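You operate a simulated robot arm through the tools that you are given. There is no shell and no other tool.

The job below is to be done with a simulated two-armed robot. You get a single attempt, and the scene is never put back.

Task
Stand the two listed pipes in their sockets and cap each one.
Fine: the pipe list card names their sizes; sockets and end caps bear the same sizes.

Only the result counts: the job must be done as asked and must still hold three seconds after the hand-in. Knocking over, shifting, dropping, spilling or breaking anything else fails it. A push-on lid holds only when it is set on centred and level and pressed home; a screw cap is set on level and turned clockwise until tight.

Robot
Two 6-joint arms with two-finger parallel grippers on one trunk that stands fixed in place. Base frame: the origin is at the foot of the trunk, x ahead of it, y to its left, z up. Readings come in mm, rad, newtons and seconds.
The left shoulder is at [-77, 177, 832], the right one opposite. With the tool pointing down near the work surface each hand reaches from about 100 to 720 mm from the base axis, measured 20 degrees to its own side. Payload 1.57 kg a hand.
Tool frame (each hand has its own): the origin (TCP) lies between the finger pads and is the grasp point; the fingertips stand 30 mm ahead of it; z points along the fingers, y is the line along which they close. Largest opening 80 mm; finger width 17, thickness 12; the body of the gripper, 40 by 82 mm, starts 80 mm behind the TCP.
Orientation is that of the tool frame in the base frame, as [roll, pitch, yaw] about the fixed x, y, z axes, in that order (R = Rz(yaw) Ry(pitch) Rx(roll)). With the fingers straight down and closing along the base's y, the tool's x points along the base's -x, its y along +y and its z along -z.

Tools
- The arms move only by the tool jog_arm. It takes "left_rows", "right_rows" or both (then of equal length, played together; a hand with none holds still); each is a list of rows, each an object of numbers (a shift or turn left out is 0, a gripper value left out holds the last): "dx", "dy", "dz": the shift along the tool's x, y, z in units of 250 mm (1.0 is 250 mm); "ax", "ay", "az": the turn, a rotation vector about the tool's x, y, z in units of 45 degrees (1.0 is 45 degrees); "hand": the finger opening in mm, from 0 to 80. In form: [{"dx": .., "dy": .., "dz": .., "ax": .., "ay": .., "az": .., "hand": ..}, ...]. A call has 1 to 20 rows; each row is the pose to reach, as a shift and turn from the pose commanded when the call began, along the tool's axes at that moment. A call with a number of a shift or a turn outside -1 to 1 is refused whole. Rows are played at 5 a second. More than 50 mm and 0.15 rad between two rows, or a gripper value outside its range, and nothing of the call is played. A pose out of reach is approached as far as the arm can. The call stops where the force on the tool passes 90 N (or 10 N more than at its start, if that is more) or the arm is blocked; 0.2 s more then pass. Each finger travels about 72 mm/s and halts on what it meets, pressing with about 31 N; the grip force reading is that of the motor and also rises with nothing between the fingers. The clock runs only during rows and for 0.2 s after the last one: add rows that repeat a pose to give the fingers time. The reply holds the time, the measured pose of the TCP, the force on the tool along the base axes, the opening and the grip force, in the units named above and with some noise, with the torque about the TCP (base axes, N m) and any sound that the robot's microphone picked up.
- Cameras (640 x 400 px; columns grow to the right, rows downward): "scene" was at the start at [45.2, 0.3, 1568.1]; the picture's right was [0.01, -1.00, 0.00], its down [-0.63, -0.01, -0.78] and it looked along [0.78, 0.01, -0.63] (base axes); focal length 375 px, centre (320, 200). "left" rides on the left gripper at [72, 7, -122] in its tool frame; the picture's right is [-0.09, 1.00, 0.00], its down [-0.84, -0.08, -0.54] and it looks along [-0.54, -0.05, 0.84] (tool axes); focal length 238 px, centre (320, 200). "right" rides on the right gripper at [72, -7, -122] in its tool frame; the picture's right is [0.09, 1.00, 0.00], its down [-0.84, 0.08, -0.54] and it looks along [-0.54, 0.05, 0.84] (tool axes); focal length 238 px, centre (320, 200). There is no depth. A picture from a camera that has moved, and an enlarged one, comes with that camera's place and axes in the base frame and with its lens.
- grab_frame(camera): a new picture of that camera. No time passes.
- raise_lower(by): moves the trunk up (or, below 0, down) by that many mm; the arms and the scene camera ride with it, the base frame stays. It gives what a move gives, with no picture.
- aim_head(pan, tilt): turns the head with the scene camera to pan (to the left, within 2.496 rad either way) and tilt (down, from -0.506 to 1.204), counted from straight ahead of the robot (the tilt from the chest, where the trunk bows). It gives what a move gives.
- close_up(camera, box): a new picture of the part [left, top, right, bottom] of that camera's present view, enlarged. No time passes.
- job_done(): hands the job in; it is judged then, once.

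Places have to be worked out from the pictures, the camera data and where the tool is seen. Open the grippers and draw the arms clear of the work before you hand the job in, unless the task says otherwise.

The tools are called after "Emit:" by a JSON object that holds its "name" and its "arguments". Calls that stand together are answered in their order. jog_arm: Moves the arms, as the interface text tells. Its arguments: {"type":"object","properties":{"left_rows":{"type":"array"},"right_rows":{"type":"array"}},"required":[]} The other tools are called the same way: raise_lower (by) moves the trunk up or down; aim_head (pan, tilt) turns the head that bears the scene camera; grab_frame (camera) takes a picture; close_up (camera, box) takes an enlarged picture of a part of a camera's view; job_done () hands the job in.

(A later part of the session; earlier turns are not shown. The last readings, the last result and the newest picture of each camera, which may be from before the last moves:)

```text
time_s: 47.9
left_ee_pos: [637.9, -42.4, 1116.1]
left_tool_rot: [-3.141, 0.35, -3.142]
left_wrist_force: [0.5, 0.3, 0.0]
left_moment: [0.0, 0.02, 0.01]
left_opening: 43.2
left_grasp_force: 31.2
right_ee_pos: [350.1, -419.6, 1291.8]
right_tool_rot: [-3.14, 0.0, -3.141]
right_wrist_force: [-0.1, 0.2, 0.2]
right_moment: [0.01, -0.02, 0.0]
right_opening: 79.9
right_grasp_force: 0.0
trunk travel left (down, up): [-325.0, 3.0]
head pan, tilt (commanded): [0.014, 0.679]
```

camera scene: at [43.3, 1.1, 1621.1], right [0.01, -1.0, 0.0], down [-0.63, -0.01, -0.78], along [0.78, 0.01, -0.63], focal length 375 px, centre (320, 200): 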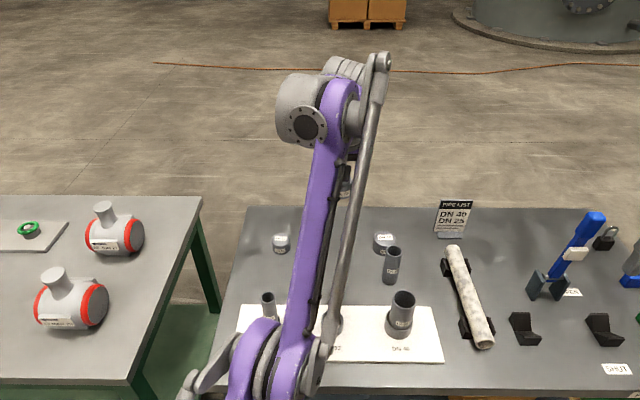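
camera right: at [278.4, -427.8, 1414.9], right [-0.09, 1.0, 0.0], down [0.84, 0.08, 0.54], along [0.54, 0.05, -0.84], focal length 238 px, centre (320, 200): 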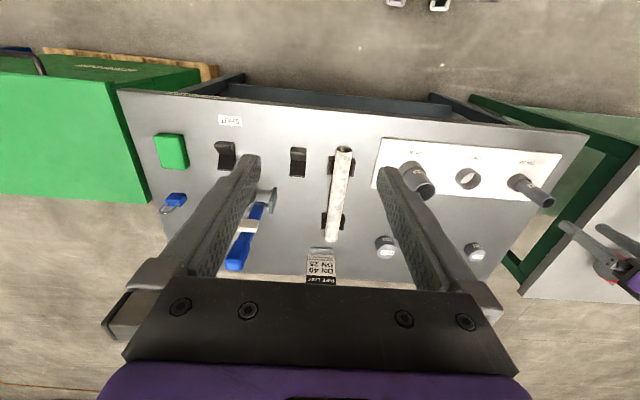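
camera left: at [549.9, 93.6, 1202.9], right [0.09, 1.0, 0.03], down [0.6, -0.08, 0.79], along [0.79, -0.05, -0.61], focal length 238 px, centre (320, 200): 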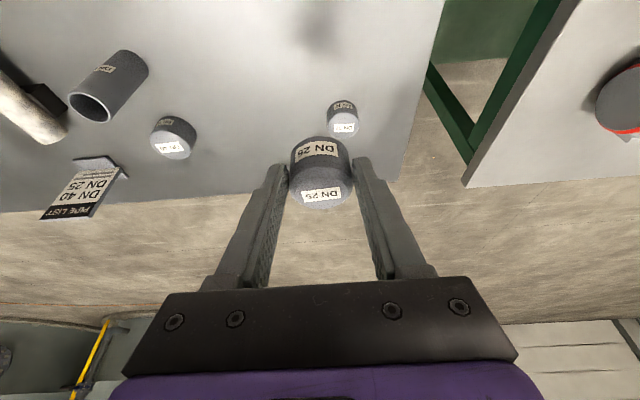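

The arm is free again. I retract in x and then move left to hover over the DN 25 pipe at TCP z≈1050.

Emit:
{"name": "jog_arm", "arguments": {"left_rows": [{"dx": 0.09, "dz": 0.014}, {"dx": 0.2, "dz": 0.031}, {"dx": 0.31, "dz": 0.049}, {"dx": 0.42, "dz": 0.066}, {"dx": 0.54, "dz": 0.085}, {"dx": 0.54, "dy": 0.1, "dz": 0.085}, {"dx": 0.54, "dy": 0.23, "dz": 0.085}, {"dx": 0.54, "dy": 0.37, "dz": 0.085}, {"dx": 0.54, "dy": 0.51, "dz": 0.085}, {"dx": 0.54, "dy": 0.644, "dz": 0.085}, {"dx": 0.54, "dy": 0.644, "dz": 0.085}]}}

Emit:
{"name": "grab_frame", "arguments": {"camera": "left"}}

Emit:
{"name": "grab_frame", "arguments": {"camera": "scene"}}

```text
time_s: 50.3
left_ee_pos: [661.5, 97.2, 1114.3]
left_tool_rot: [3.14, 0.347, -3.141]
left_wrist_force: [1.5, -1.4, 0.1]
left_moment: [-0.01, 0.0, 0.04]
left_opening: 43.0
left_grasp_force: 31.1
left hand out of reach, approached as far as the arm can: row 1, 2, 3, 4, 5, 6, 7, 8, 9, 10, 11
right_ee_pos: [350.4, -421.0, 1292.2]
right_tool_rot: [3.14, 0.0, -3.141]
right_wrist_force: [0.5, 0.2, -0.3]
right_moment: [0.02, 0.03, -0.02]
right_opening: 80.4
right_grasp_force: 0.2
trunk travel left (down, up): [-325.0, 3.0]
head pan, tilt (commanded): [0.014, 0.679]
```

```text
taken
camera left: at [551.4, 104.5, 1202.9], right [0.09, 1.0, 0.03], down [0.6, -0.08, 0.79], along [0.79, -0.05, -0.61], focal length 238 px, centre (320, 200)
```

left: 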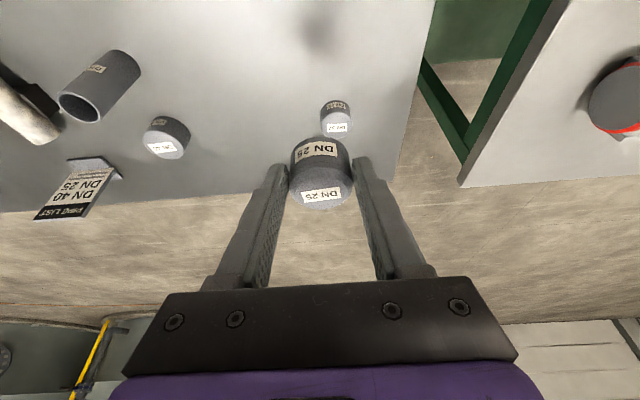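

```text
taken
camera scene: at [42.8, -1.0, 1621.1], right [0.01, -1.0, 0.0], down [-0.63, -0.01, -0.78], along [0.78, 0.01, -0.63], focal length 375 px, centre (320, 200)
```

scene: 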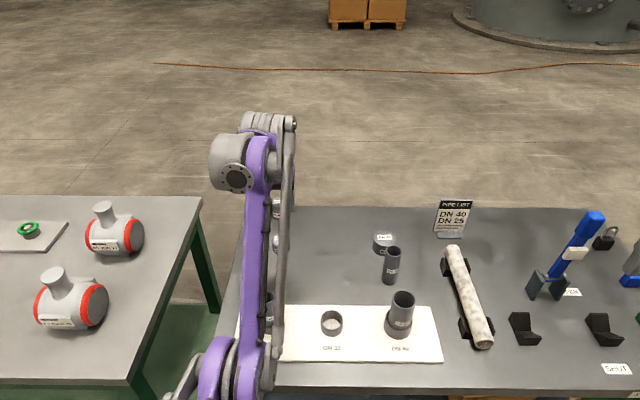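

The inner limit seems to come from the wrist while tilted 20°, since x below about 640 is refused. So I will set the cap down at a nearer free spot and regrasp it straight down; first I return to the known-good pose above (700, -16).

Emit:
{"name": "jog_arm", "arguments": {"left_rows": [{"dx": -0.009, "dy": -0.09, "dz": 0.066}, {"dx": -0.018, "dy": -0.18, "dz": 0.132}, {"dx": -0.026, "dy": -0.27, "dz": 0.2}, {"dx": -0.035, "dy": -0.36, "dz": 0.265}, {"dx": -0.0436, "dy": -0.452, "dz": 0.331}, {"dx": -0.0436, "dy": -0.452, "dz": 0.331}]}}

Emit:
{"name": "grab_frame", "arguments": {"camera": "left"}}

```text
time_s: 51.7
left_ee_pos: [712.6, -14.6, 1049.4]
left_tool_rot: [-3.142, 0.348, -3.138]
left_wrist_force: [0.6, 0.3, 0.6]
left_moment: [-0.01, -0.03, 0.0]
left_opening: 42.9
left_grasp_force: 30.9
left hand out of reach, approached as far as the arm can: row 1, 2, 3, 4, 5, 6
right_ee_pos: [349.5, -421.0, 1292.0]
right_tool_rot: [3.14, -0.001, -3.142]
right_wrist_force: [0.1, -0.3, -0.3]
right_moment: [-0.01, -0.02, 0.03]
right_opening: 79.8
right_grasp_force: 0.0
trunk travel left (down, up): [-325.0, 3.0]
head pan, tilt (commanded): [0.014, 0.679]
```

```text
taken
camera left: at [604.0, -7.4, 1138.5], right [0.09, 1.0, 0.03], down [0.6, -0.08, 0.79], along [0.79, -0.05, -0.61], focal length 238 px, centre (320, 200)
```

left: 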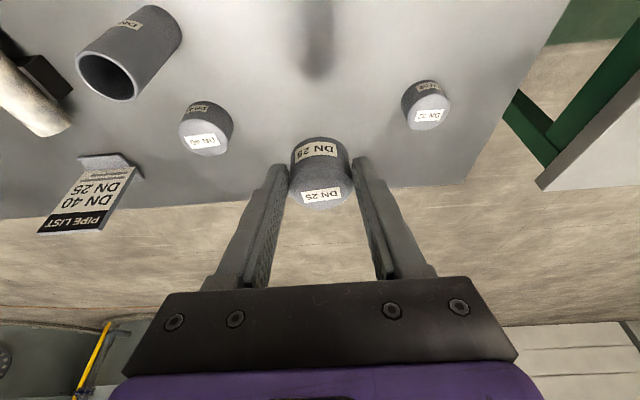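

The solver again reports a reach limit at a pose that worked before, so the elbow may have flipped past straight. I look at the scene to compare the elbow position with the earlier good picture.

Emit:
{"name": "grab_frame", "arguments": {"camera": "scene"}}

```text
taken
camera scene: at [42.9, 0.7, 1621.1], right [0.01, -1.0, 0.0], down [-0.63, -0.01, -0.78], along [0.78, 0.01, -0.63], focal length 375 px, centre (320, 200)
```

scene: 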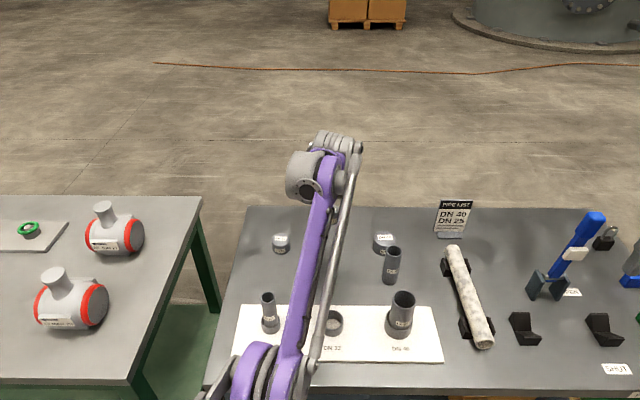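

In this picture the elbow lies exactly on the shoulder–wrist line, so the arm is straight and locked; normally the elbow is up-left. Bending it moves the wrist right and down, so I command a right-and-down move, which stays clear of the DN 32 pipe.

Emit:
{"name": "jog_arm", "arguments": {"left_rows": [{"dx": 0.0125, "dy": -0.05, "dz": 0.049}, {"dx": 0.025, "dy": -0.1, "dz": 0.0975}, {"dx": 0.0375, "dy": -0.15, "dz": 0.146}, {"dx": 0.05, "dy": -0.2, "dz": 0.195}, {"dx": 0.05, "dy": -0.2, "dz": 0.195}]}}

Emit:
{"name": "grab_frame", "arguments": {"camera": "scene"}}

```text
time_s: 52.9
left_ee_pos: [729.2, -65.5, 1003.3]
left_tool_rot: [3.141, 0.348, -3.139]
left_wrist_force: [-0.2, -0.6, -1.7]
left_moment: [0.02, 0.01, 0.0]
left_opening: 43.3
left_grasp_force: 30.6
left hand out of reach, approached as far as the arm can: row 1, 2, 3, 4, 5
right_ee_pos: [349.8, -420.4, 1291.8]
right_tool_rot: [3.141, 0.001, 3.141]
right_wrist_force: [0.0, -0.2, 0.4]
right_moment: [0.02, 0.01, 0.01]
right_opening: 80.1
right_grasp_force: 0.1
trunk travel left (down, up): [-325.0, 3.0]
head pan, tilt (commanded): [0.014, 0.679]
```

```text
taken
camera scene: at [42.9, 0.6, 1621.1], right [0.01, -1.0, 0.0], down [-0.63, -0.01, -0.78], along [0.78, 0.01, -0.63], focal length 375 px, centre (320, 200)
```

scene: 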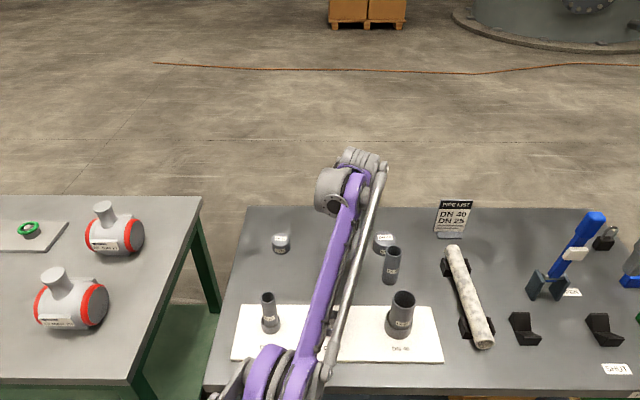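

It slid outward along the boundary again. I try a pure downward move of 60 mm here, the reverse of how the arm became straight; nothing lies beneath.

Emit:
{"name": "jog_arm", "arguments": {"left_rows": [{"dx": 0.0274, "dz": 0.0752}, {"dx": 0.0547, "dz": 0.15}, {"dx": 0.082, "dz": 0.2256}, {"dx": 0.082, "dz": 0.2256}]}}

Emit:
{"name": "grab_frame", "arguments": {"camera": "scene"}}

```text
time_s: 53.9
left_ee_pos: [752.4, -73.8, 950.6]
left_tool_rot: [-3.141, 0.347, -3.141]
left_wrist_force: [0.2, -1.1, -0.1]
left_moment: [0.01, -0.01, 0.02]
left_opening: 42.9
left_grasp_force: 31.4
left hand out of reach, approached as far as the arm can: row 1, 2, 3, 4
right_ee_pos: [351.3, -419.9, 1292.1]
right_tool_rot: [-3.141, -0.001, -3.141]
right_wrist_force: [-0.1, -0.6, -0.1]
right_moment: [0.02, -0.01, -0.03]
right_opening: 80.0
right_grasp_force: 0.0
trunk travel left (down, up): [-325.0, 3.0]
head pan, tilt (commanded): [0.014, 0.679]
```

```text
taken
camera scene: at [42.8, 0.4, 1621.1], right [0.01, -1.0, 0.0], down [-0.63, -0.01, -0.78], along [0.78, 0.01, -0.63], focal length 375 px, centre (320, 200)
```

scene: 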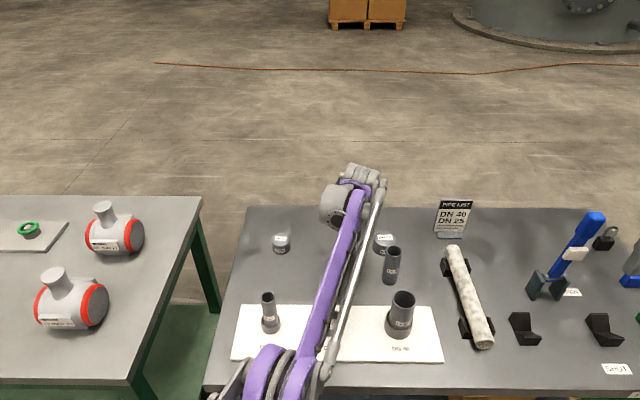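

Pushing down only slides it outward, so I stop that. I turn the head down and left to see the left shoulder and elbow and understand the posture.

Emit:
{"name": "aim_head", "arguments": {"pan": 0.35, "tilt": 1.2}}

Emit:
{"name": "grab_frame", "arguments": {"camera": "scene"}}

Emit:
{"name": "grab_frame", "arguments": {"camera": "right"}}

```text
time_s: 54.9
left_ee_pos: [751.9, -74.2, 949.7]
left_tool_rot: [-3.14, 0.35, 3.14]
left_wrist_force: [0.3, -0.3, 0.3]
left_moment: [-0.05, 0.0, 0.01]
left_opening: 43.0
left_grasp_force: 30.9
right_ee_pos: [351.0, -421.3, 1292.4]
right_tool_rot: [-3.142, 0.001, -3.141]
right_wrist_force: [-0.5, 0.0, 0.4]
right_moment: [0.01, -0.01, 0.02]
right_opening: 80.1
right_grasp_force: 0.1
trunk travel left (down, up): [-325.0, 3.0]
head pan, tilt (commanded): [0.351, 1.201]
```

```text
taken
camera scene: at [9.8, 18.4, 1583.4], right [0.34, -0.94, 0.0], down [-0.88, -0.32, -0.36], along [0.34, 0.12, -0.93], focal length 375 px, centre (320, 200)
```

scene: 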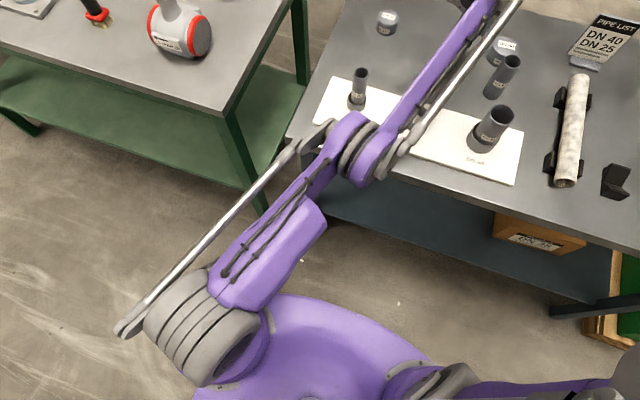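

```text
taken
camera right: at [278.6, -427.8, 1414.9], right [-0.09, 1.0, 0.0], down [0.84, 0.08, 0.54], along [0.54, 0.05, -0.84], focal length 238 px, centre (320, 200)
```

right: 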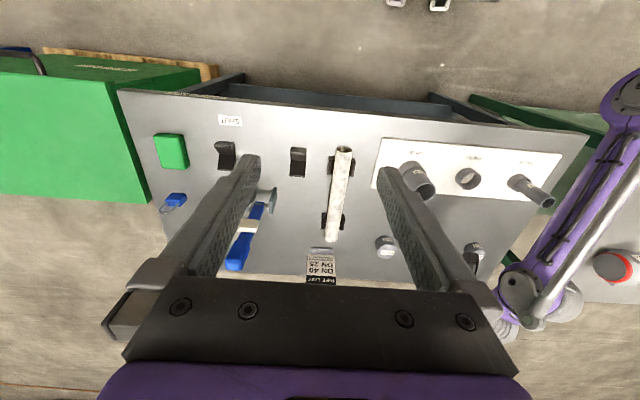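

From above, the arm plane is vertical and the elbow is almost straight; it has probably passed slightly beyond straight, onto its joint stop. To bring it back I first go up to a safe height, then stretch outward through full extension and descend, so it flexes the right way.

Emit:
{"name": "jog_arm", "arguments": {"left_rows": [{"dx": 0.002, "dy": 0.016, "dz": -0.11}, {"dx": 0.004, "dy": 0.032, "dz": -0.22}, {"dx": 0.006, "dy": 0.048, "dz": -0.33}, {"dx": 0.008, "dy": 0.064, "dz": -0.44}, {"dx": 0.01, "dy": 0.08, "dz": -0.557}, {"dx": 0.01, "dy": 0.08, "dz": -0.557}]}}

```text
time_s: 56.3
left_ee_pos: [702.0, -54.2, 1081.0]
left_tool_rot: [3.14, 0.349, -3.141]
left_wrist_force: [-1.0, 0.3, 0.0]
left_moment: [-0.01, 0.0, -0.01]
left_opening: 42.8
left_grasp_force: 31.0
right_ee_pos: [351.1, -420.9, 1290.4]
right_tool_rot: [-3.141, 0.001, -3.142]
right_wrist_force: [-0.5, 0.6, -1.1]
right_moment: [-0.02, -0.01, 0.0]
right_opening: 79.9
right_grasp_force: 0.1
trunk travel left (down, up): [-325.0, 3.0]
head pan, tilt (commanded): [0.351, 1.201]
```

That move was accepted cleanly. Now I stretch outward 60 mm along the arm direction to bring the elbow through straight; a reach warning is expected.

Emit:
{"name": "jog_arm", "arguments": {"left_rows": [{"dx": -0.075, "dy": -0.021, "dz": -0.012}, {"dx": -0.15, "dy": -0.043, "dz": -0.025}, {"dx": -0.226, "dy": -0.064, "dz": -0.037}, {"dx": -0.226, "dy": -0.064, "dz": -0.037}]}}

```text
time_s: 57.3
left_ee_pos: [719.1, -59.0, 1094.7]
left_tool_rot: [3.141, 0.349, -3.141]
left_wrist_force: [-0.6, 0.0, -0.1]
left_moment: [-0.01, 0.0, -0.03]
left_opening: 42.8
left_grasp_force: 31.8
left hand out of reach, approached as far as the arm can: row 2, 3, 4
right_ee_pos: [350.2, -419.9, 1291.6]
right_tool_rot: [3.141, -0.001, 3.141]
right_wrist_force: [-0.2, 0.0, 1.4]
right_moment: [0.01, 0.01, -0.02]
right_opening: 80.0
right_grasp_force: 0.1
trunk travel left (down, up): [-325.0, 3.0]
head pan, tilt (commanded): [0.351, 1.201]
```

The arm is now at full stretch (about 864 mm from the shoulder, versus 835 when stuck). I now go mostly downward and slightly inward so the elbow flexes upward.

Emit:
{"name": "jog_arm", "arguments": {"left_rows": [{"dx": 0.006, "dy": -0.004, "dz": 0.05}, {"dx": 0.012, "dy": -0.008, "dz": 0.1}, {"dx": 0.018, "dy": -0.011, "dz": 0.15}, {"dx": 0.024, "dy": -0.015, "dz": 0.2}, {"dx": 0.03, "dy": -0.018, "dz": 0.245}, {"dx": 0.03, "dy": -0.018, "dz": 0.245}]}}

```text
time_s: 58.7
left_ee_pos: [732.1, -65.0, 1033.7]
left_tool_rot: [-3.141, 0.349, 3.14]
left_wrist_force: [0.9, 0.0, -0.7]
left_moment: [0.01, 0.03, -0.02]
left_opening: 42.7
left_grasp_force: 30.6
right_ee_pos: [350.8, -420.5, 1292.1]
right_tool_rot: [3.141, 0.001, -3.141]
right_wrist_force: [-0.2, 0.3, -0.4]
right_moment: [-0.01, 0.04, 0.0]
right_opening: 80.0
right_grasp_force: 0.1
trunk travel left (down, up): [-325.0, 3.0]
head pan, tilt (commanded): [0.351, 1.201]
```

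Accepted. Now the test: an inward step of 40 mm, which the locked posture would refuse.

Emit:
{"name": "jog_arm", "arguments": {"left_rows": [{"dx": 0.06, "dy": 0.013, "dz": 0.007}, {"dx": 0.12, "dy": 0.026, "dz": 0.014}, {"dx": 0.178, "dy": 0.04, "dz": 0.02}, {"dx": 0.178, "dy": 0.04, "dz": 0.02}]}}

```text
time_s: 59.7
left_ee_pos: [713.4, -60.5, 1031.6]
left_tool_rot: [3.141, 0.348, 3.14]
left_wrist_force: [-0.3, -0.1, -0.5]
left_moment: [0.03, 0.03, 0.03]
left_opening: 42.4
left_grasp_force: 31.3
left hand out of reach, approached as far as the arm can: row 2, 3, 4
right_ee_pos: [350.7, -420.4, 1292.3]
right_tool_rot: [3.142, 0.001, 3.14]
right_wrist_force: [0.2, 0.7, 0.3]
right_moment: [0.01, -0.03, 0.01]
right_opening: 80.1
right_grasp_force: 0.0
trunk travel left (down, up): [-325.0, 3.0]
head pan, tilt (commanded): [0.351, 1.201]
```

It fell back to the wrong side. I will repeat with a long sweep: first up high while stretched outward, then a long stretched arc downward so the elbow is carried past straight before coming inward.

Emit:
{"name": "jog_arm", "arguments": {"left_rows": [{"dx": -0.04, "dy": 0.004, "dz": -0.15}, {"dx": -0.08, "dy": 0.01, "dz": -0.3}, {"dx": -0.12, "dy": 0.015, "dz": -0.45}, {"dx": -0.158, "dy": 0.02, "dz": -0.61}, {"dx": -0.3, "dy": -0.02, "dz": -0.66}, {"dx": -0.3, "dy": -0.02, "dz": -0.66}]}}

```text
time_s: 61.1
left_ee_pos: [676.5, -47.2, 1180.7]
left_tool_rot: [-3.141, 0.351, 3.141]
left_wrist_force: [-0.1, 0.3, 0.3]
left_moment: [-0.03, -0.03, 0.02]
left_opening: 42.5
left_grasp_force: 31.2
left hand out of reach, approached as far as the arm can: row 3, 4, 5, 6
right_ee_pos: [349.2, -420.8, 1293.3]
right_tool_rot: [-3.141, 0.0, 3.14]
right_wrist_force: [-0.5, -0.1, 0.4]
right_moment: [0.0, -0.03, 0.02]
right_opening: 80.0
right_grasp_force: 0.0
trunk travel left (down, up): [-325.0, 3.0]
head pan, tilt (commanded): [0.351, 1.201]
```

The arm is fully straight at a high pose. I now sweep it down along a stretched arc (targets slightly beyond reach) towards elevation 20°, staying above z≈950.

Emit:
{"name": "jog_arm", "arguments": {"left_rows": [{"dx": -0.112, "dy": -0.032, "dz": -0.013}, {"dx": -0.148, "dy": -0.063, "dz": 0.17}, {"dx": -0.175, "dy": -0.092, "dz": 0.354}, {"dx": -0.193, "dy": -0.118, "dz": 0.54}, {"dx": -0.2, "dy": -0.142, "dz": 0.727}]}}

```text
time_s: 62.3
left_ee_pos: [741.9, -64.9, 1031.7]
left_tool_rot: [-3.141, 0.349, 3.14]
left_wrist_force: [0.5, 0.0, -1.1]
left_moment: [0.01, 0.03, -0.01]
left_opening: 42.6
left_grasp_force: 31.1
left hand out of reach, approached as far as the arm can: row 1, 2, 3, 4, 5
right_ee_pos: [350.9, -421.1, 1291.1]
right_tool_rot: [-3.141, 0.0, -3.141]
right_wrist_force: [0.1, 0.4, 0.2]
right_moment: [0.0, 0.0, -0.01]
right_opening: 79.9
right_grasp_force: 0.1
trunk travel left (down, up): [-325.0, 3.0]
head pan, tilt (commanded): [0.351, 1.201]
```

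Still on the stretched boundary at (742, -65, 1032). I continue with a down-then-inward curve to (708, -54, 962); if accepted, the elbow is on the right side.

Emit:
{"name": "jog_arm", "arguments": {"left_rows": [{"dx": -0.005, "dy": -0.015, "dz": 0.119}, {"dx": 0.023, "dy": -0.013, "dz": 0.181}, {"dx": 0.068, "dy": -0.002, "dz": 0.204}, {"dx": 0.144, "dy": 0.021, "dz": 0.21}, {"dx": 0.222, "dy": 0.043, "dz": 0.216}, {"dx": 0.222, "dy": 0.043, "dz": 0.216}]}}

```text
time_s: 63.7
left_ee_pos: [743.9, -68.1, 976.8]
left_tool_rot: [-3.141, 0.349, 3.141]
left_wrist_force: [-0.2, 0.7, -0.3]
left_moment: [0.0, 0.01, 0.05]
left_opening: 42.5
left_grasp_force: 30.7
left hand out of reach, approached as far as the arm can: row 1, 4, 5, 6
right_ee_pos: [351.0, -420.8, 1292.5]
right_tool_rot: [3.142, 0.0, 3.142]
right_wrist_force: [0.4, -0.4, 0.1]
right_moment: [0.0, 0.01, -0.01]
right_opening: 79.7
right_grasp_force: 0.1
trunk travel left (down, up): [-325.0, 3.0]
head pan, tilt (commanded): [0.351, 1.201]
```

Fitting all these points shows the shoulder pitch at its lower stop with the elbow slightly below the line; only passing low and stretched will flip it back. I tilt the hand to 40° and move out over free table at (832, -72, 930), which lowers the wrist enough for that.

Emit:
{"name": "jog_arm", "arguments": {"left_rows": [{"dx": -0.044, "dy": -0.003, "dz": 0.05, "ay": -0.074}, {"dx": -0.089, "dy": -0.006, "dz": 0.1, "ay": -0.148}, {"dx": -0.133, "dy": -0.009, "dz": 0.15, "ay": -0.222}, {"dx": -0.177, "dy": -0.011, "dz": 0.2, "ay": -0.296}, {"dx": -0.222, "dy": -0.014, "dz": 0.25, "ay": -0.37}, {"dx": -0.266, "dy": -0.016, "dz": 0.297, "ay": -0.444}, {"dx": -0.266, "dy": -0.016, "dz": 0.297, "ay": -0.444}]}}

Emit:
{"name": "grab_frame", "arguments": {"camera": "left"}}

Emit:
{"name": "aim_head", "arguments": {"pan": 0.014, "tilt": 0.679}}

Emit:
{"name": "grab_frame", "arguments": {"camera": "scene"}}

```text
time_s: 65.3
left_ee_pos: [829.2, -70.4, 930.3]
left_tool_rot: [-3.142, 0.698, 3.14]
left_wrist_force: [-0.4, 0.7, -0.5]
left_moment: [0.01, 0.03, 0.0]
left_opening: 42.6
left_grasp_force: 30.4
left hand out of reach, approached as far as the arm can: row 2, 3, 4, 5, 6
right_ee_pos: [349.3, -420.7, 1291.9]
right_tool_rot: [3.141, 0.0, 3.141]
right_wrist_force: [0.1, -0.9, -0.5]
right_moment: [0.01, -0.02, 0.02]
right_opening: 80.1
right_grasp_force: 0.0
trunk travel left (down, up): [-325.0, 3.0]
head pan, tilt (commanded): [0.351, 1.201]
```

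```text
taken
camera left: at [696.3, -64.1, 977.4], right [0.07, 1.0, 0.06], down [0.29, -0.08, 0.95], along [0.95, -0.05, -0.3], focal length 238 px, centre (320, 200)
```

left: 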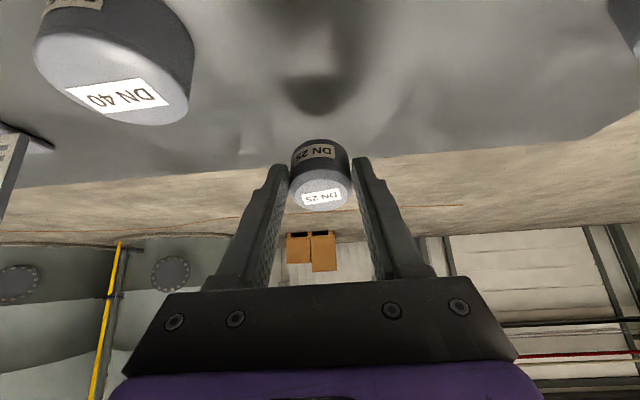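

```text
time_s: 66.2
left_ee_pos: [830.0, -72.8, 929.0]
left_tool_rot: [-3.142, 0.698, 3.141]
left_wrist_force: [-0.7, 0.7, -0.6]
left_moment: [-0.05, 0.0, -0.02]
left_opening: 42.5
left_grasp_force: 31.0
right_ee_pos: [351.2, -420.9, 1291.0]
right_tool_rot: [-3.14, 0.001, 3.141]
right_wrist_force: [0.0, -0.2, 0.0]
right_moment: [0.01, -0.01, 0.02]
right_opening: 79.9
right_grasp_force: 0.1
trunk travel left (down, up): [-325.0, 3.0]
head pan, tilt (commanded): [0.014, 0.679]
```

```text
taken
camera scene: at [43.0, 0.4, 1621.1], right [0.01, -1.0, 0.0], down [-0.63, -0.01, -0.78], along [0.78, 0.01, -0.63], focal length 375 px, centre (320, 200)
```

scene: 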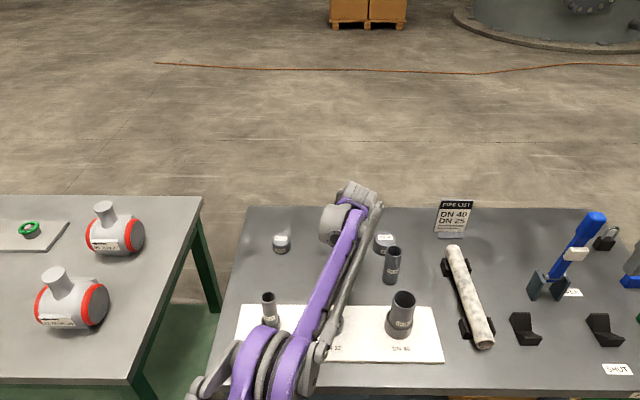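

The pose converged at 40° tilt, with the arm straight and low. I lower 33 mm more, with the cap still about 10 mm above the table, which forces the elbow to the correct side.

Emit:
{"name": "jog_arm", "arguments": {"left_rows": [{"dx": 0.02, "dz": 0.035}, {"dx": 0.041, "dz": 0.07}, {"dx": 0.062, "dz": 0.105}, {"dx": 0.072, "dz": 0.114}, {"dx": 0.072, "dz": 0.114}]}}

```text
time_s: 67.4
left_ee_pos: [834.1, -71.8, 896.4]
left_tool_rot: [3.141, 0.698, -3.142]
left_wrist_force: [0.0, -0.5, 0.1]
left_moment: [0.0, 0.02, -0.01]
left_opening: 42.4
left_grasp_force: 30.7
right_ee_pos: [350.3, -421.1, 1292.3]
right_tool_rot: [-3.141, 0.0, 3.141]
right_wrist_force: [0.2, -0.1, -0.4]
right_moment: [-0.03, 0.01, 0.01]
right_opening: 80.1
right_grasp_force: 0.1
trunk travel left (down, up): [-325.0, 3.0]
head pan, tilt (commanded): [0.014, 0.679]
```

Accepted. Now the inward test at this height: 50 mm straight back.

Emit:
{"name": "jog_arm", "arguments": {"left_rows": [{"dx": 0.05, "dz": -0.043}, {"dx": 0.1, "dz": -0.086}, {"dx": 0.153, "dz": -0.129}, {"dx": 0.153, "dz": -0.129}]}}

```text
time_s: 68.4
left_ee_pos: [785.3, -71.4, 897.2]
left_tool_rot: [3.14, 0.697, 3.141]
left_wrist_force: [-0.1, 0.9, -0.6]
left_moment: [-0.03, 0.03, 0.04]
left_opening: 42.6
left_grasp_force: 30.9
right_ee_pos: [350.4, -420.9, 1291.7]
right_tool_rot: [-3.141, 0.001, 3.141]
right_wrist_force: [-0.1, -0.3, 0.0]
right_moment: [0.0, -0.03, -0.01]
right_opening: 80.3
right_grasp_force: 0.1
trunk travel left (down, up): [-325.0, 3.0]
head pan, tilt (commanded): [0.014, 0.679]
```

The elbow is unlocked and moving inward. I retract to (700, -71, 910) and then rise to (650, -40, 1000) while returning the tilt to 20°, keeping the arm well bent.

Emit:
{"name": "jog_arm", "arguments": {"left_rows": [{"dx": 0.076, "dz": -0.086}, {"dx": 0.152, "dz": -0.173}, {"dx": 0.227, "dz": -0.259}, {"dx": 0.21, "dy": 0.03, "dz": -0.36, "ay": 0.11}, {"dx": 0.19, "dy": 0.06, "dz": -0.46, "ay": 0.22}, {"dx": 0.17, "dy": 0.09, "dz": -0.56, "ay": 0.33}, {"dx": 0.15, "dy": 0.126, "dz": -0.663, "ay": 0.444}, {"dx": 0.15, "dy": 0.126, "dz": -0.663, "ay": 0.444}]}}

Emit:
{"name": "grab_frame", "arguments": {"camera": "left"}}

Emit:
{"name": "grab_frame", "arguments": {"camera": "scene"}}

```text
time_s: 70.2
left_ee_pos: [649.1, -39.2, 1000.3]
left_tool_rot: [3.141, 0.347, 3.141]
left_wrist_force: [0.8, -0.3, -0.1]
left_moment: [0.02, 0.0, -0.02]
left_opening: 42.6
left_grasp_force: 31.0
right_ee_pos: [350.1, -422.2, 1291.4]
right_tool_rot: [-3.142, 0.0, -3.141]
right_wrist_force: [-0.6, -0.7, -0.2]
right_moment: [-0.01, 0.02, -0.04]
right_opening: 80.1
right_grasp_force: 0.1
trunk travel left (down, up): [-325.0, 3.0]
head pan, tilt (commanded): [0.014, 0.679]
```

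```text
taken
camera left: at [539.4, -31.5, 1089.6], right [0.09, 1.0, 0.03], down [0.6, -0.08, 0.79], along [0.79, -0.05, -0.61], focal length 238 px, centre (320, 200)
```

left: 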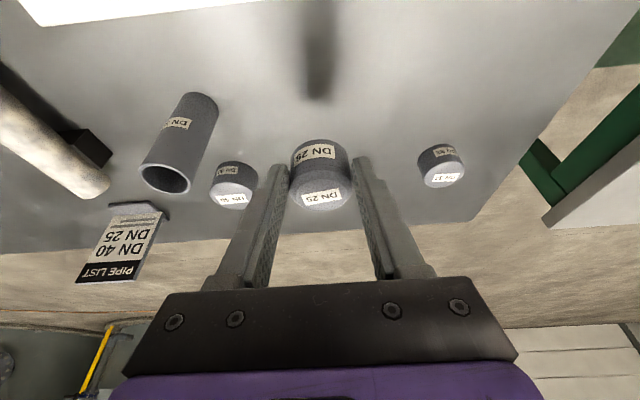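

```text
taken
camera scene: at [43.2, 0.2, 1621.1], right [0.01, -1.0, 0.0], down [-0.63, -0.01, -0.78], along [0.78, 0.01, -0.63], focal length 375 px, centre (320, 200)
```

scene: 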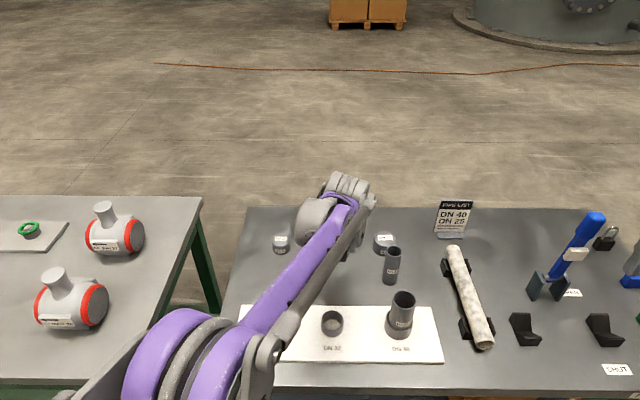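

The arm is back in its normal elbow-up posture with the cap still held. I zoom in to check that the cap has not shifted in the grip, comparing with the picture taken at grasping.

Emit:
{"name": "close_up", "arguments": {"camera": "left", "box": [240, 90, 400, 230]}}

Emit:
{"name": "close_up", "arguments": {"camera": "scene", "box": [300, 160, 400, 260]}}

```text
2.86 times, centred on (320, 160) of left
camera zoom: at [539.4, -31.5, 1089.6], right [0.09, 1.0, 0.03], down [0.6, -0.08, 0.79], along [0.79, -0.05, -0.61], focal length 681 px, centre (320, 314)
```

zoom: 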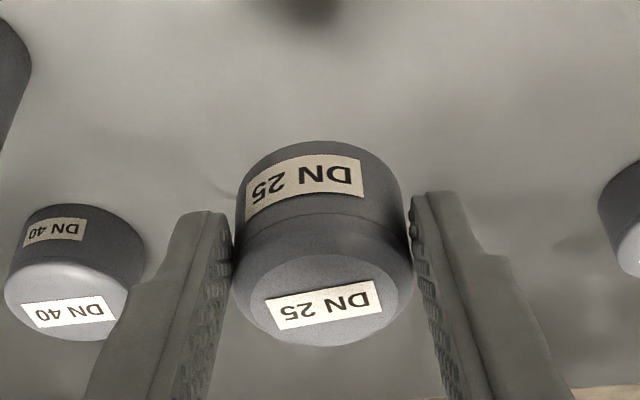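

```text
4.00 times, centred on (350, 210) of scene
camera zoom: at [43.2, 0.2, 1621.1], right [0.01, -1.0, 0.0], down [-0.63, -0.01, -0.78], along [0.78, 0.01, -0.63], focal length 1500 px, centre (200, 160)
```

zoom: 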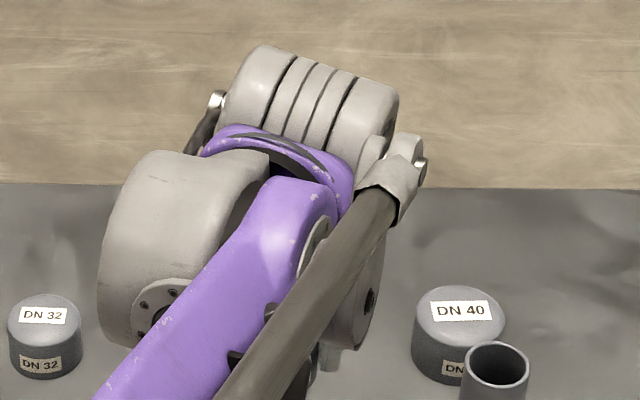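

The cap has shifted a degree or two in the grip, so I will set it down on the free table near (650, 10) to level it and regrasp straight down. I move there and lower to just above the surface.

Emit:
{"name": "jog_arm", "arguments": {"left_rows": [{"dx": 0.02, "dy": 0.07, "dz": 0.03}, {"dx": 0.06, "dy": 0.14, "dz": 0.12}, {"dx": 0.122, "dy": 0.196, "dz": 0.254}, {"dx": 0.15, "dy": 0.196, "dz": 0.33}, {"dx": 0.174, "dy": 0.196, "dz": 0.396}, {"dx": 0.174, "dy": 0.196, "dz": 0.396}]}}

Emit:
{"name": "grab_frame", "arguments": {"camera": "left"}}

Emit:
{"name": "close_up", "arguments": {"camera": "left", "box": [240, 90, 400, 230]}}

```text
time_s: 71.6
left_ee_pos: [640.9, 9.4, 892.2]
left_tool_rot: [3.141, 0.349, -3.141]
left_wrist_force: [0.0, 0.7, -0.4]
left_moment: [0.04, -0.01, 0.0]
left_opening: 42.8
left_grasp_force: 31.1
right_ee_pos: [350.6, -420.6, 1291.4]
right_tool_rot: [3.141, 0.0, -3.14]
right_wrist_force: [-0.9, -0.7, 0.0]
right_moment: [0.01, 0.02, -0.01]
right_opening: 80.0
right_grasp_force: 0.0
trunk travel left (down, up): [-325.0, 3.0]
head pan, tilt (commanded): [0.014, 0.679]
```

```text
taken
camera left: at [531.8, 16.2, 981.7], right [0.09, 1.0, 0.03], down [0.6, -0.08, 0.8], along [0.79, -0.05, -0.61], focal length 238 px, centre (320, 200)
```

left: 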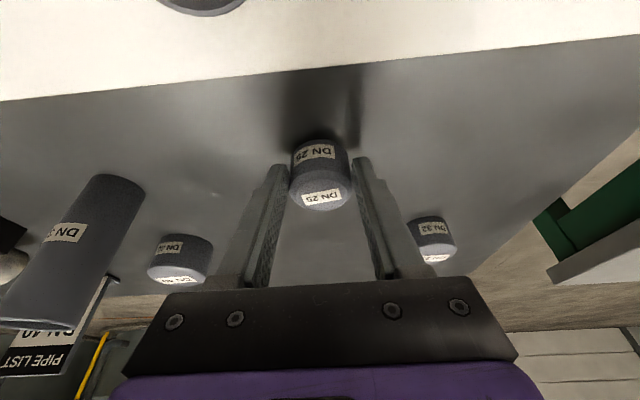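

```text
2.86 times, centred on (320, 160) of left
camera zoom: at [531.8, 16.2, 981.7], right [0.09, 1.0, 0.03], down [0.6, -0.08, 0.8], along [0.79, -0.05, -0.61], focal length 681 px, centre (320, 314)
```

zoom: 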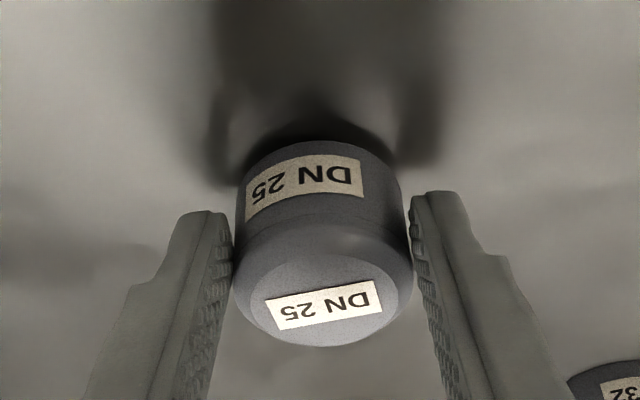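

The cap is about 7 mm above the table. I lower in 3 mm steps watching for contact.

Emit:
{"name": "jog_arm", "arguments": {"left_rows": [{"dx": 0.0041, "dz": 0.0113}, {"dx": 0.0068, "dz": 0.0188}, {"dx": 0.0068, "dz": 0.0188}]}}

```text
time_s: 72.4
left_ee_pos: [642.0, 10.1, 886.5]
left_tool_rot: [3.141, 0.349, 3.141]
left_wrist_force: [0.3, -0.1, -1.3]
left_moment: [0.01, -0.02, -0.01]
left_opening: 42.5
left_grasp_force: 31.6
right_ee_pos: [349.6, -421.0, 1292.8]
right_tool_rot: [-3.141, 0.0, 3.14]
right_wrist_force: [0.6, 0.0, 0.7]
right_moment: [-0.01, -0.02, -0.01]
right_opening: 80.0
right_grasp_force: 0.0
trunk travel left (down, up): [-325.0, 3.0]
head pan, tilt (commanded): [0.014, 0.679]
```

No contact yet at 886.5. Two more millimetre-scale steps down.

Emit:
{"name": "jog_arm", "arguments": {"left_rows": [{"dx": 0.0027, "dz": 0.0075}, {"dx": 0.0027, "dz": 0.0075}]}}

Emit:
{"name": "jog_arm", "arguments": {"left_rows": [{"dx": 0.0021, "dz": 0.0056}, {"dx": 0.0021, "dz": 0.0056}]}}

```text
time_s: 73.0
left_ee_pos: [641.4, 9.7, 884.7]
left_tool_rot: [3.141, 0.348, -3.142]
left_wrist_force: [0.4, -0.7, -1.3]
left_moment: [-0.01, 0.01, 0.0]
left_opening: 42.4
left_grasp_force: 31.1
right_ee_pos: [349.5, -420.4, 1291.6]
right_tool_rot: [-3.142, 0.0, -3.14]
right_wrist_force: [-0.2, -0.8, -0.7]
right_moment: [0.02, 0.01, -0.01]
right_opening: 79.8
right_grasp_force: 0.1
trunk travel left (down, up): [-325.0, 3.0]
head pan, tilt (commanded): [0.014, 0.679]
```

```text
time_s: 73.6
left_ee_pos: [641.5, 9.2, 883.7]
left_tool_rot: [3.141, 0.349, 3.141]
left_wrist_force: [0.6, 0.5, -0.3]
left_moment: [0.05, 0.0, 0.03]
left_opening: 42.6
left_grasp_force: 31.5
right_ee_pos: [351.0, -421.3, 1291.0]
right_tool_rot: [-3.141, 0.0, 3.141]
right_wrist_force: [0.5, -0.9, 0.6]
right_moment: [-0.02, 0.03, 0.0]
right_opening: 79.9
right_grasp_force: 0.2
trunk travel left (down, up): [-325.0, 3.0]
head pan, tilt (commanded): [0.014, 0.679]
```

Still no contact at 883.7, about the height at grasping. I continue in 1.5 mm steps.

Emit:
{"name": "jog_arm", "arguments": {"left_rows": [{"dx": 0.0021, "dz": 0.0056}, {"dx": 0.0021, "dz": 0.0056}]}}

Emit:
{"name": "jog_arm", "arguments": {"left_rows": [{"dx": 0.0014, "dz": 0.0038}, {"dx": 0.0014, "dz": 0.0038}]}}

Emit:
{"name": "close_up", "arguments": {"camera": "left", "box": [240, 90, 400, 230]}}

```text
time_s: 74.2
left_ee_pos: [643.0, 9.8, 882.9]
left_tool_rot: [3.141, 0.351, -3.141]
left_wrist_force: [-2.1, -2.3, 7.6]
left_moment: [0.06, -0.06, -0.04]
left_opening: 42.5
left_grasp_force: 31.1
right_ee_pos: [349.6, -420.5, 1291.0]
right_tool_rot: [3.14, 0.001, 3.14]
right_wrist_force: [0.4, 0.3, 0.5]
right_moment: [0.04, 0.0, 0.01]
right_opening: 79.9
right_grasp_force: 0.1
trunk travel left (down, up): [-325.0, 3.0]
head pan, tilt (commanded): [0.014, 0.679]
```

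```text
time_s: 74.8
left_ee_pos: [641.3, 8.9, 882.8]
left_tool_rot: [-3.141, 0.351, 3.14]
left_wrist_force: [3.2, -3.3, 19.1]
left_moment: [0.25, -0.41, -0.06]
left_opening: 42.4
left_grasp_force: 31.4
right_ee_pos: [348.9, -420.4, 1292.4]
right_tool_rot: [3.141, 0.001, 3.141]
right_wrist_force: [0.0, -0.4, -0.1]
right_moment: [0.02, 0.0, -0.03]
right_opening: 80.1
right_grasp_force: 0.1
trunk travel left (down, up): [-325.0, 3.0]
head pan, tilt (commanded): [0.014, 0.679]
```

```text
2.86 times, centred on (320, 160) of left
camera zoom: at [532.3, 16.1, 972.5], right [0.09, 1.0, 0.03], down [0.6, -0.08, 0.8], along [0.8, -0.05, -0.6], focal length 681 px, centre (320, 314)
```

zoom: 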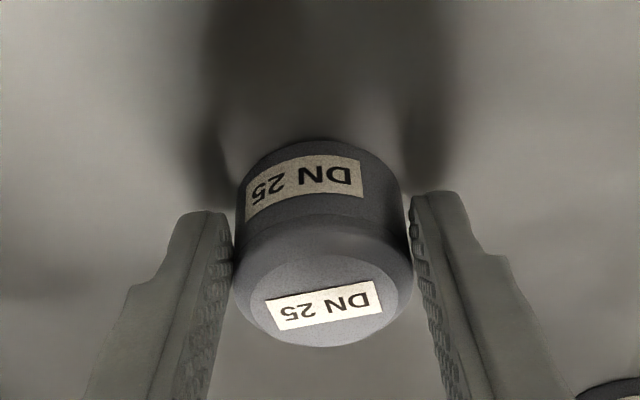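

Contact with the table is felt at TCP z≈883. I back off half a millimetre, open the fingers and rise vertically clear of the cap.

Emit:
{"name": "jog_arm", "arguments": {"left_rows": [{"dx": -0.0014, "dz": -0.0038}, {"dx": -0.0014, "dz": -0.0038, "hand": 50}, {"dx": -0.0014, "dz": -0.0038, "hand": 60}, {"dx": -0.0014, "dz": -0.0038, "hand": 72}, {"dx": -0.0014, "dz": -0.0038, "hand": 72}, {"dx": -0.03, "dz": -0.08, "hand": 72}, {"dx": -0.07, "dz": -0.19}, {"dx": -0.11, "dz": -0.3}, {"dx": -0.13, "dz": -0.36}]}}

Emit:
{"name": "grab_frame", "arguments": {"camera": "left"}}

```text
time_s: 76.8
left_ee_pos: [641.1, 9.3, 978.0]
left_tool_rot: [-3.142, 0.349, -3.142]
left_wrist_force: [0.0, -1.2, 0.8]
left_moment: [0.01, -0.02, -0.02]
left_opening: 72.1
left_grasp_force: 0.0
right_ee_pos: [350.3, -419.0, 1291.5]
right_tool_rot: [-3.14, 0.0, -3.14]
right_wrist_force: [-0.7, 0.6, -1.0]
right_moment: [0.01, -0.01, -0.01]
right_opening: 79.8
right_grasp_force: 0.1
trunk travel left (down, up): [-325.0, 3.0]
head pan, tilt (commanded): [0.014, 0.679]
```

```text
taken
camera left: at [531.8, 16.4, 1066.9], right [0.09, 1.0, 0.03], down [0.6, -0.08, 0.8], along [0.79, -0.05, -0.61], focal length 238 px, centre (320, 200)
```

left: 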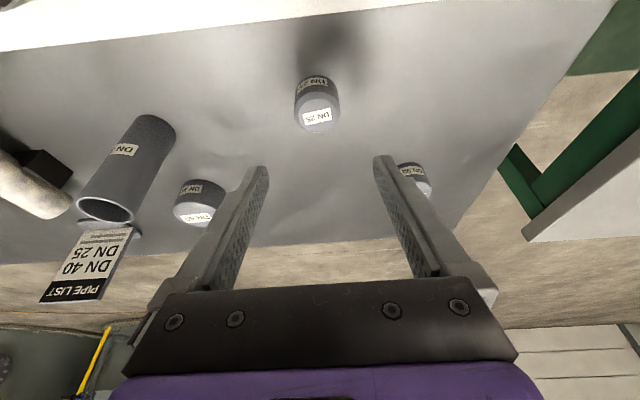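

The cap stands upright on the table near (650, 10). I rotate the hand back to straight down above it.

Emit:
{"name": "jog_arm", "arguments": {"left_rows": [{"ay": 0.09}, {"ay": 0.18}, {"ay": 0.27}, {"ay": 0.36}, {"ay": 0.444}, {"ay": 0.444}]}}

Emit:
{"name": "grab_frame", "arguments": {"camera": "left"}}

Emit:
{"name": "close_up", "arguments": {"camera": "left", "box": [260, 100, 380, 200]}}

Emit:
{"name": "grab_frame", "arguments": {"camera": "scene"}}

```text
time_s: 78.2
left_ee_pos: [642.2, 8.8, 977.2]
left_tool_rot: [-3.141, -0.001, 3.141]
left_wrist_force: [-0.2, 0.0, 0.1]
left_moment: [0.0, -0.01, 0.01]
left_opening: 72.1
left_grasp_force: 0.1
right_ee_pos: [351.3, -420.5, 1292.1]
right_tool_rot: [-3.141, 0.0, 3.141]
right_wrist_force: [-0.5, -0.2, 0.9]
right_moment: [0.02, -0.02, 0.01]
right_opening: 79.8
right_grasp_force: 0.1
trunk travel left (down, up): [-325.0, 3.0]
head pan, tilt (commanded): [0.014, 0.679]
```

```text
taken
camera left: at [569.9, 16.2, 1098.9], right [0.09, 1.0, 0.0], down [0.84, -0.08, 0.54], along [0.54, -0.05, -0.84], focal length 238 px, centre (320, 200)
```

left: 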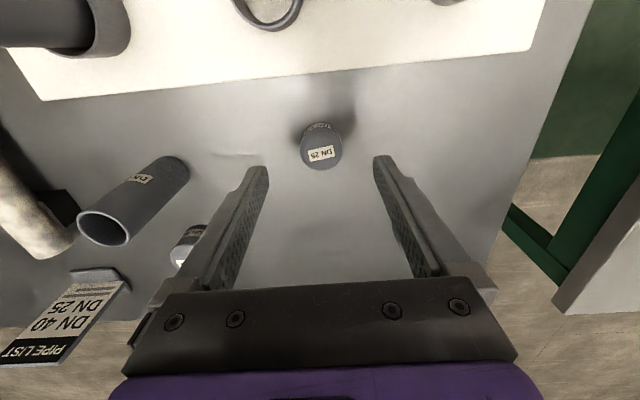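

```text
4.00 times, centred on (320, 150) of left
camera zoom: at [569.9, 16.2, 1098.9], right [0.09, 1.0, 0.0], down [0.84, -0.08, 0.54], along [0.54, -0.05, -0.84], focal length 953 px, centre (320, 400)
```

zoom: 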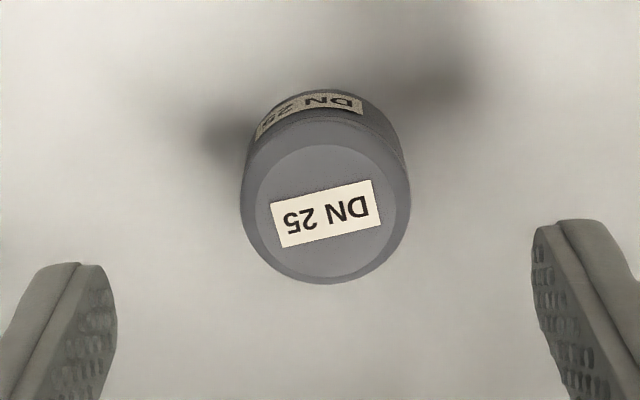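

```text
taken
camera scene: at [42.7, 0.4, 1621.1], right [0.01, -1.0, 0.0], down [-0.63, -0.01, -0.78], along [0.78, 0.01, -0.63], focal length 375 px, centre (320, 200)
```

scene: 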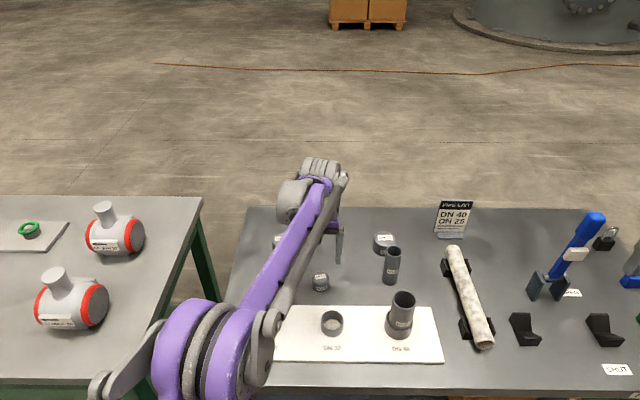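

Let me locate the cap with the scene camera too, since it is in clear view next to the arm.

Emit:
{"name": "close_up", "arguments": {"camera": "scene", "box": [300, 262, 340, 302]}}

Emit:
{"name": "close_up", "arguments": {"camera": "scene", "box": [380, 280, 430, 340]}}

```text
10.00 times, centred on (320, 282) of scene
camera zoom: at [42.7, 0.4, 1621.1], right [0.01, -1.0, 0.0], down [-0.63, -0.01, -0.78], along [0.78, 0.01, -0.63], focal length 3749 px, centre (320, -620)
```

zoom: 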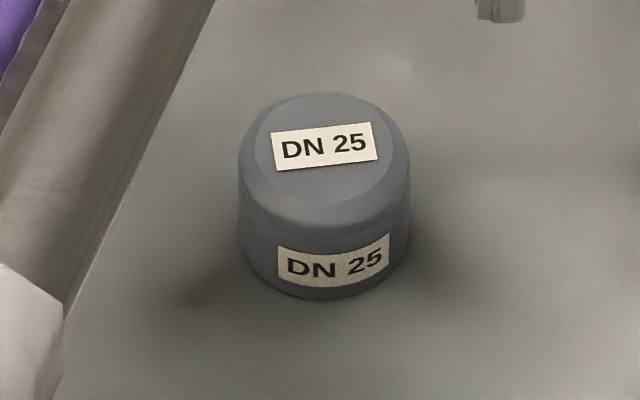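

```text
6.67 times, centred on (405, 310) of scene
camera zoom: at [42.7, 0.4, 1621.1], right [0.01, -1.0, 0.0], down [-0.63, -0.01, -0.78], along [0.78, 0.01, -0.63], focal length 2499 px, centre (-247, -533)
```

zoom: 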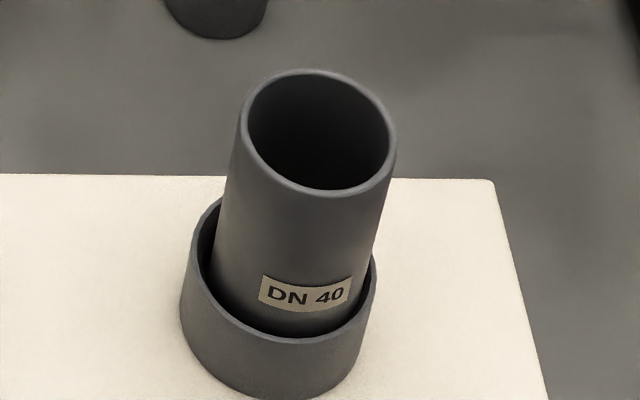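

Scene gives (654.5, 8) and the left camera (657, 9.5) for the cap, so I take (655.5, 9). I move over it and descend straight down to TCP z≈885.

Emit:
{"name": "jog_arm", "arguments": {"left_rows": [{"dx": -0.027}, {"dx": -0.054}, {"dx": -0.054, "dz": 0.12}, {"dx": -0.054, "dz": 0.24}, {"dx": -0.054, "dz": 0.33}, {"dx": -0.054, "dz": 0.368}, {"dx": -0.054, "dz": 0.368}]}}

Emit:
{"name": "close_up", "arguments": {"camera": "left", "box": [240, 110, 400, 230]}}

```text
time_s: 79.8
left_ee_pos: [654.2, 9.2, 884.0]
left_tool_rot: [3.14, 0.001, -3.141]
left_wrist_force: [0.8, -0.6, 0.5]
left_moment: [0.04, 0.01, 0.02]
left_opening: 72.2
left_grasp_force: 0.1
right_ee_pos: [349.4, -421.0, 1290.9]
right_tool_rot: [-3.141, -0.001, 3.141]
right_wrist_force: [0.6, 0.6, -0.4]
right_moment: [0.02, -0.01, -0.01]
right_opening: 79.9
right_grasp_force: 0.1
trunk travel left (down, up): [-325.0, 3.0]
head pan, tilt (commanded): [0.014, 0.679]
```

```text
3.33 times, centred on (320, 170) of left
camera zoom: at [582.9, 16.3, 1006.6], right [0.09, 1.0, 0.0], down [0.84, -0.08, 0.54], along [0.54, -0.05, -0.84], focal length 794 px, centre (320, 300)
```

zoom: 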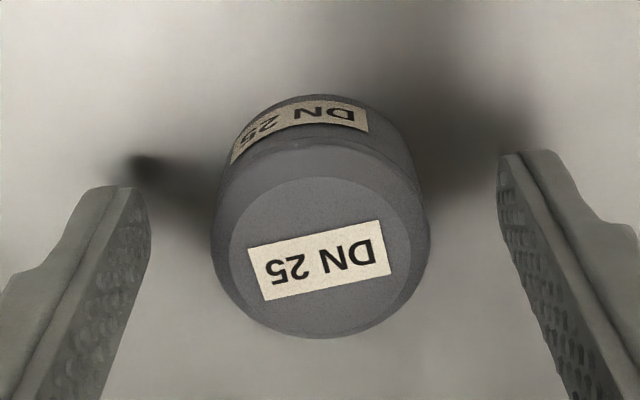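

The cap is within about 1.5 mm of the tool axis. I close on it.

Emit:
{"name": "jog_arm", "arguments": {"left_rows": [{"hand": 60}, {"hand": 48}, {"hand": 36}, {"hand": 28}, {"hand": 28}, {"hand": 28}]}}

Emit:
{"name": "close_up", "arguments": {"camera": "left", "box": [240, 110, 400, 230]}}

```text
time_s: 81.2
left_ee_pos: [654.7, 9.9, 885.3]
left_tool_rot: [3.141, 0.001, -3.141]
left_wrist_force: [-0.7, -0.2, -0.9]
left_moment: [-0.02, 0.0, 0.01]
left_opening: 42.8
left_grasp_force: 31.0
right_ee_pos: [349.8, -420.5, 1291.9]
right_tool_rot: [3.141, 0.001, -3.141]
right_wrist_force: [0.0, 0.6, 0.5]
right_moment: [-0.01, 0.03, 0.01]
right_opening: 79.8
right_grasp_force: 0.1
trunk travel left (down, up): [-325.0, 3.0]
head pan, tilt (commanded): [0.014, 0.679]
```

```text
3.33 times, centred on (320, 170) of left
camera zoom: at [582.9, 16.3, 1006.8], right [0.09, 1.0, 0.0], down [0.84, -0.08, 0.54], along [0.54, -0.05, -0.84], focal length 794 px, centre (320, 300)
```

zoom: 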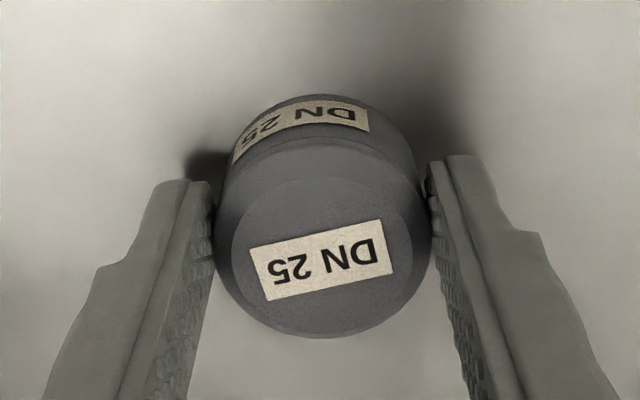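

The cap is now held straight down at 42.8 mm. I lift 150 mm, retract to the socket row and stop about 60 mm short of the DN 25 pipe to measure its top.

Emit:
{"name": "jog_arm", "arguments": {"left_rows": [{"dz": -0.05}, {"dz": -0.18}, {"dz": -0.32}, {"dz": -0.46}, {"dz": -0.6}, {"dx": 0.15, "dz": -0.6}, {"dx": 0.33, "dz": -0.6}, {"dx": 0.505, "dz": -0.6}, {"dx": 0.505, "dy": 0.1, "dz": -0.6}, {"dx": 0.505, "dy": 0.2, "dz": -0.6}, {"dx": 0.505, "dy": 0.2, "dz": -0.6}]}}

Emit:
{"name": "grab_frame", "arguments": {"camera": "left"}}

Emit:
{"name": "grab_frame", "arguments": {"camera": "scene"}}

```text
time_s: 83.6
left_ee_pos: [527.2, 57.8, 1033.4]
left_tool_rot: [-3.142, 0.0, 3.141]
left_wrist_force: [0.2, 0.5, 0.0]
left_moment: [0.02, -0.01, 0.0]
left_opening: 42.8
left_grasp_force: 30.7
right_ee_pos: [350.5, -420.6, 1291.0]
right_tool_rot: [3.14, 0.0, 3.14]
right_wrist_force: [-0.1, 0.2, -0.5]
right_moment: [0.02, 0.0, 0.0]
right_opening: 80.3
right_grasp_force: 0.2
trunk travel left (down, up): [-325.0, 3.0]
head pan, tilt (commanded): [0.014, 0.679]
```

```text
taken
camera left: at [455.4, 65.1, 1155.5], right [0.09, 1.0, 0.0], down [0.84, -0.08, 0.54], along [0.54, -0.05, -0.84], focal length 238 px, centre (320, 200)
```

left: 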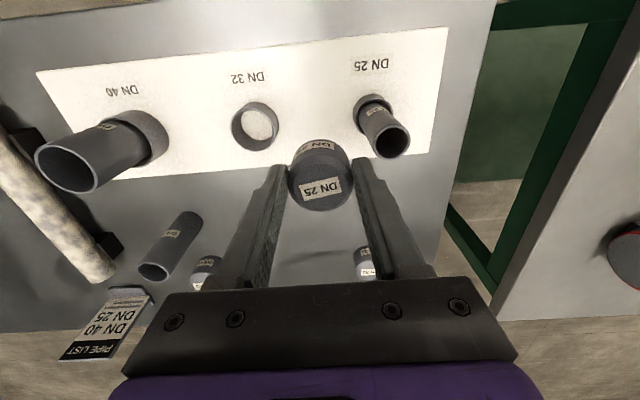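

```text
taken
camera scene: at [43.0, 0.1, 1621.1], right [0.01, -1.0, 0.0], down [-0.63, -0.01, -0.78], along [0.78, 0.01, -0.63], focal length 375 px, centre (320, 200)
```

scene: 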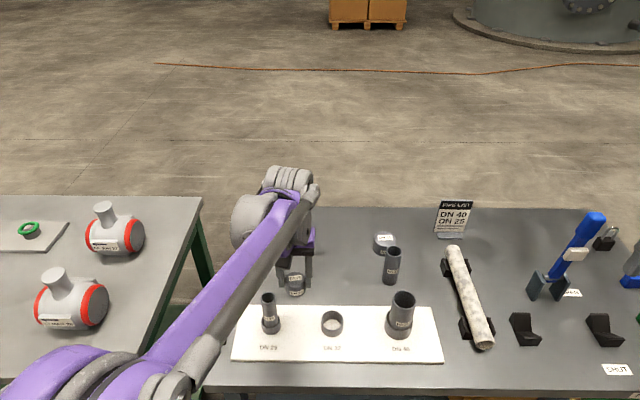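

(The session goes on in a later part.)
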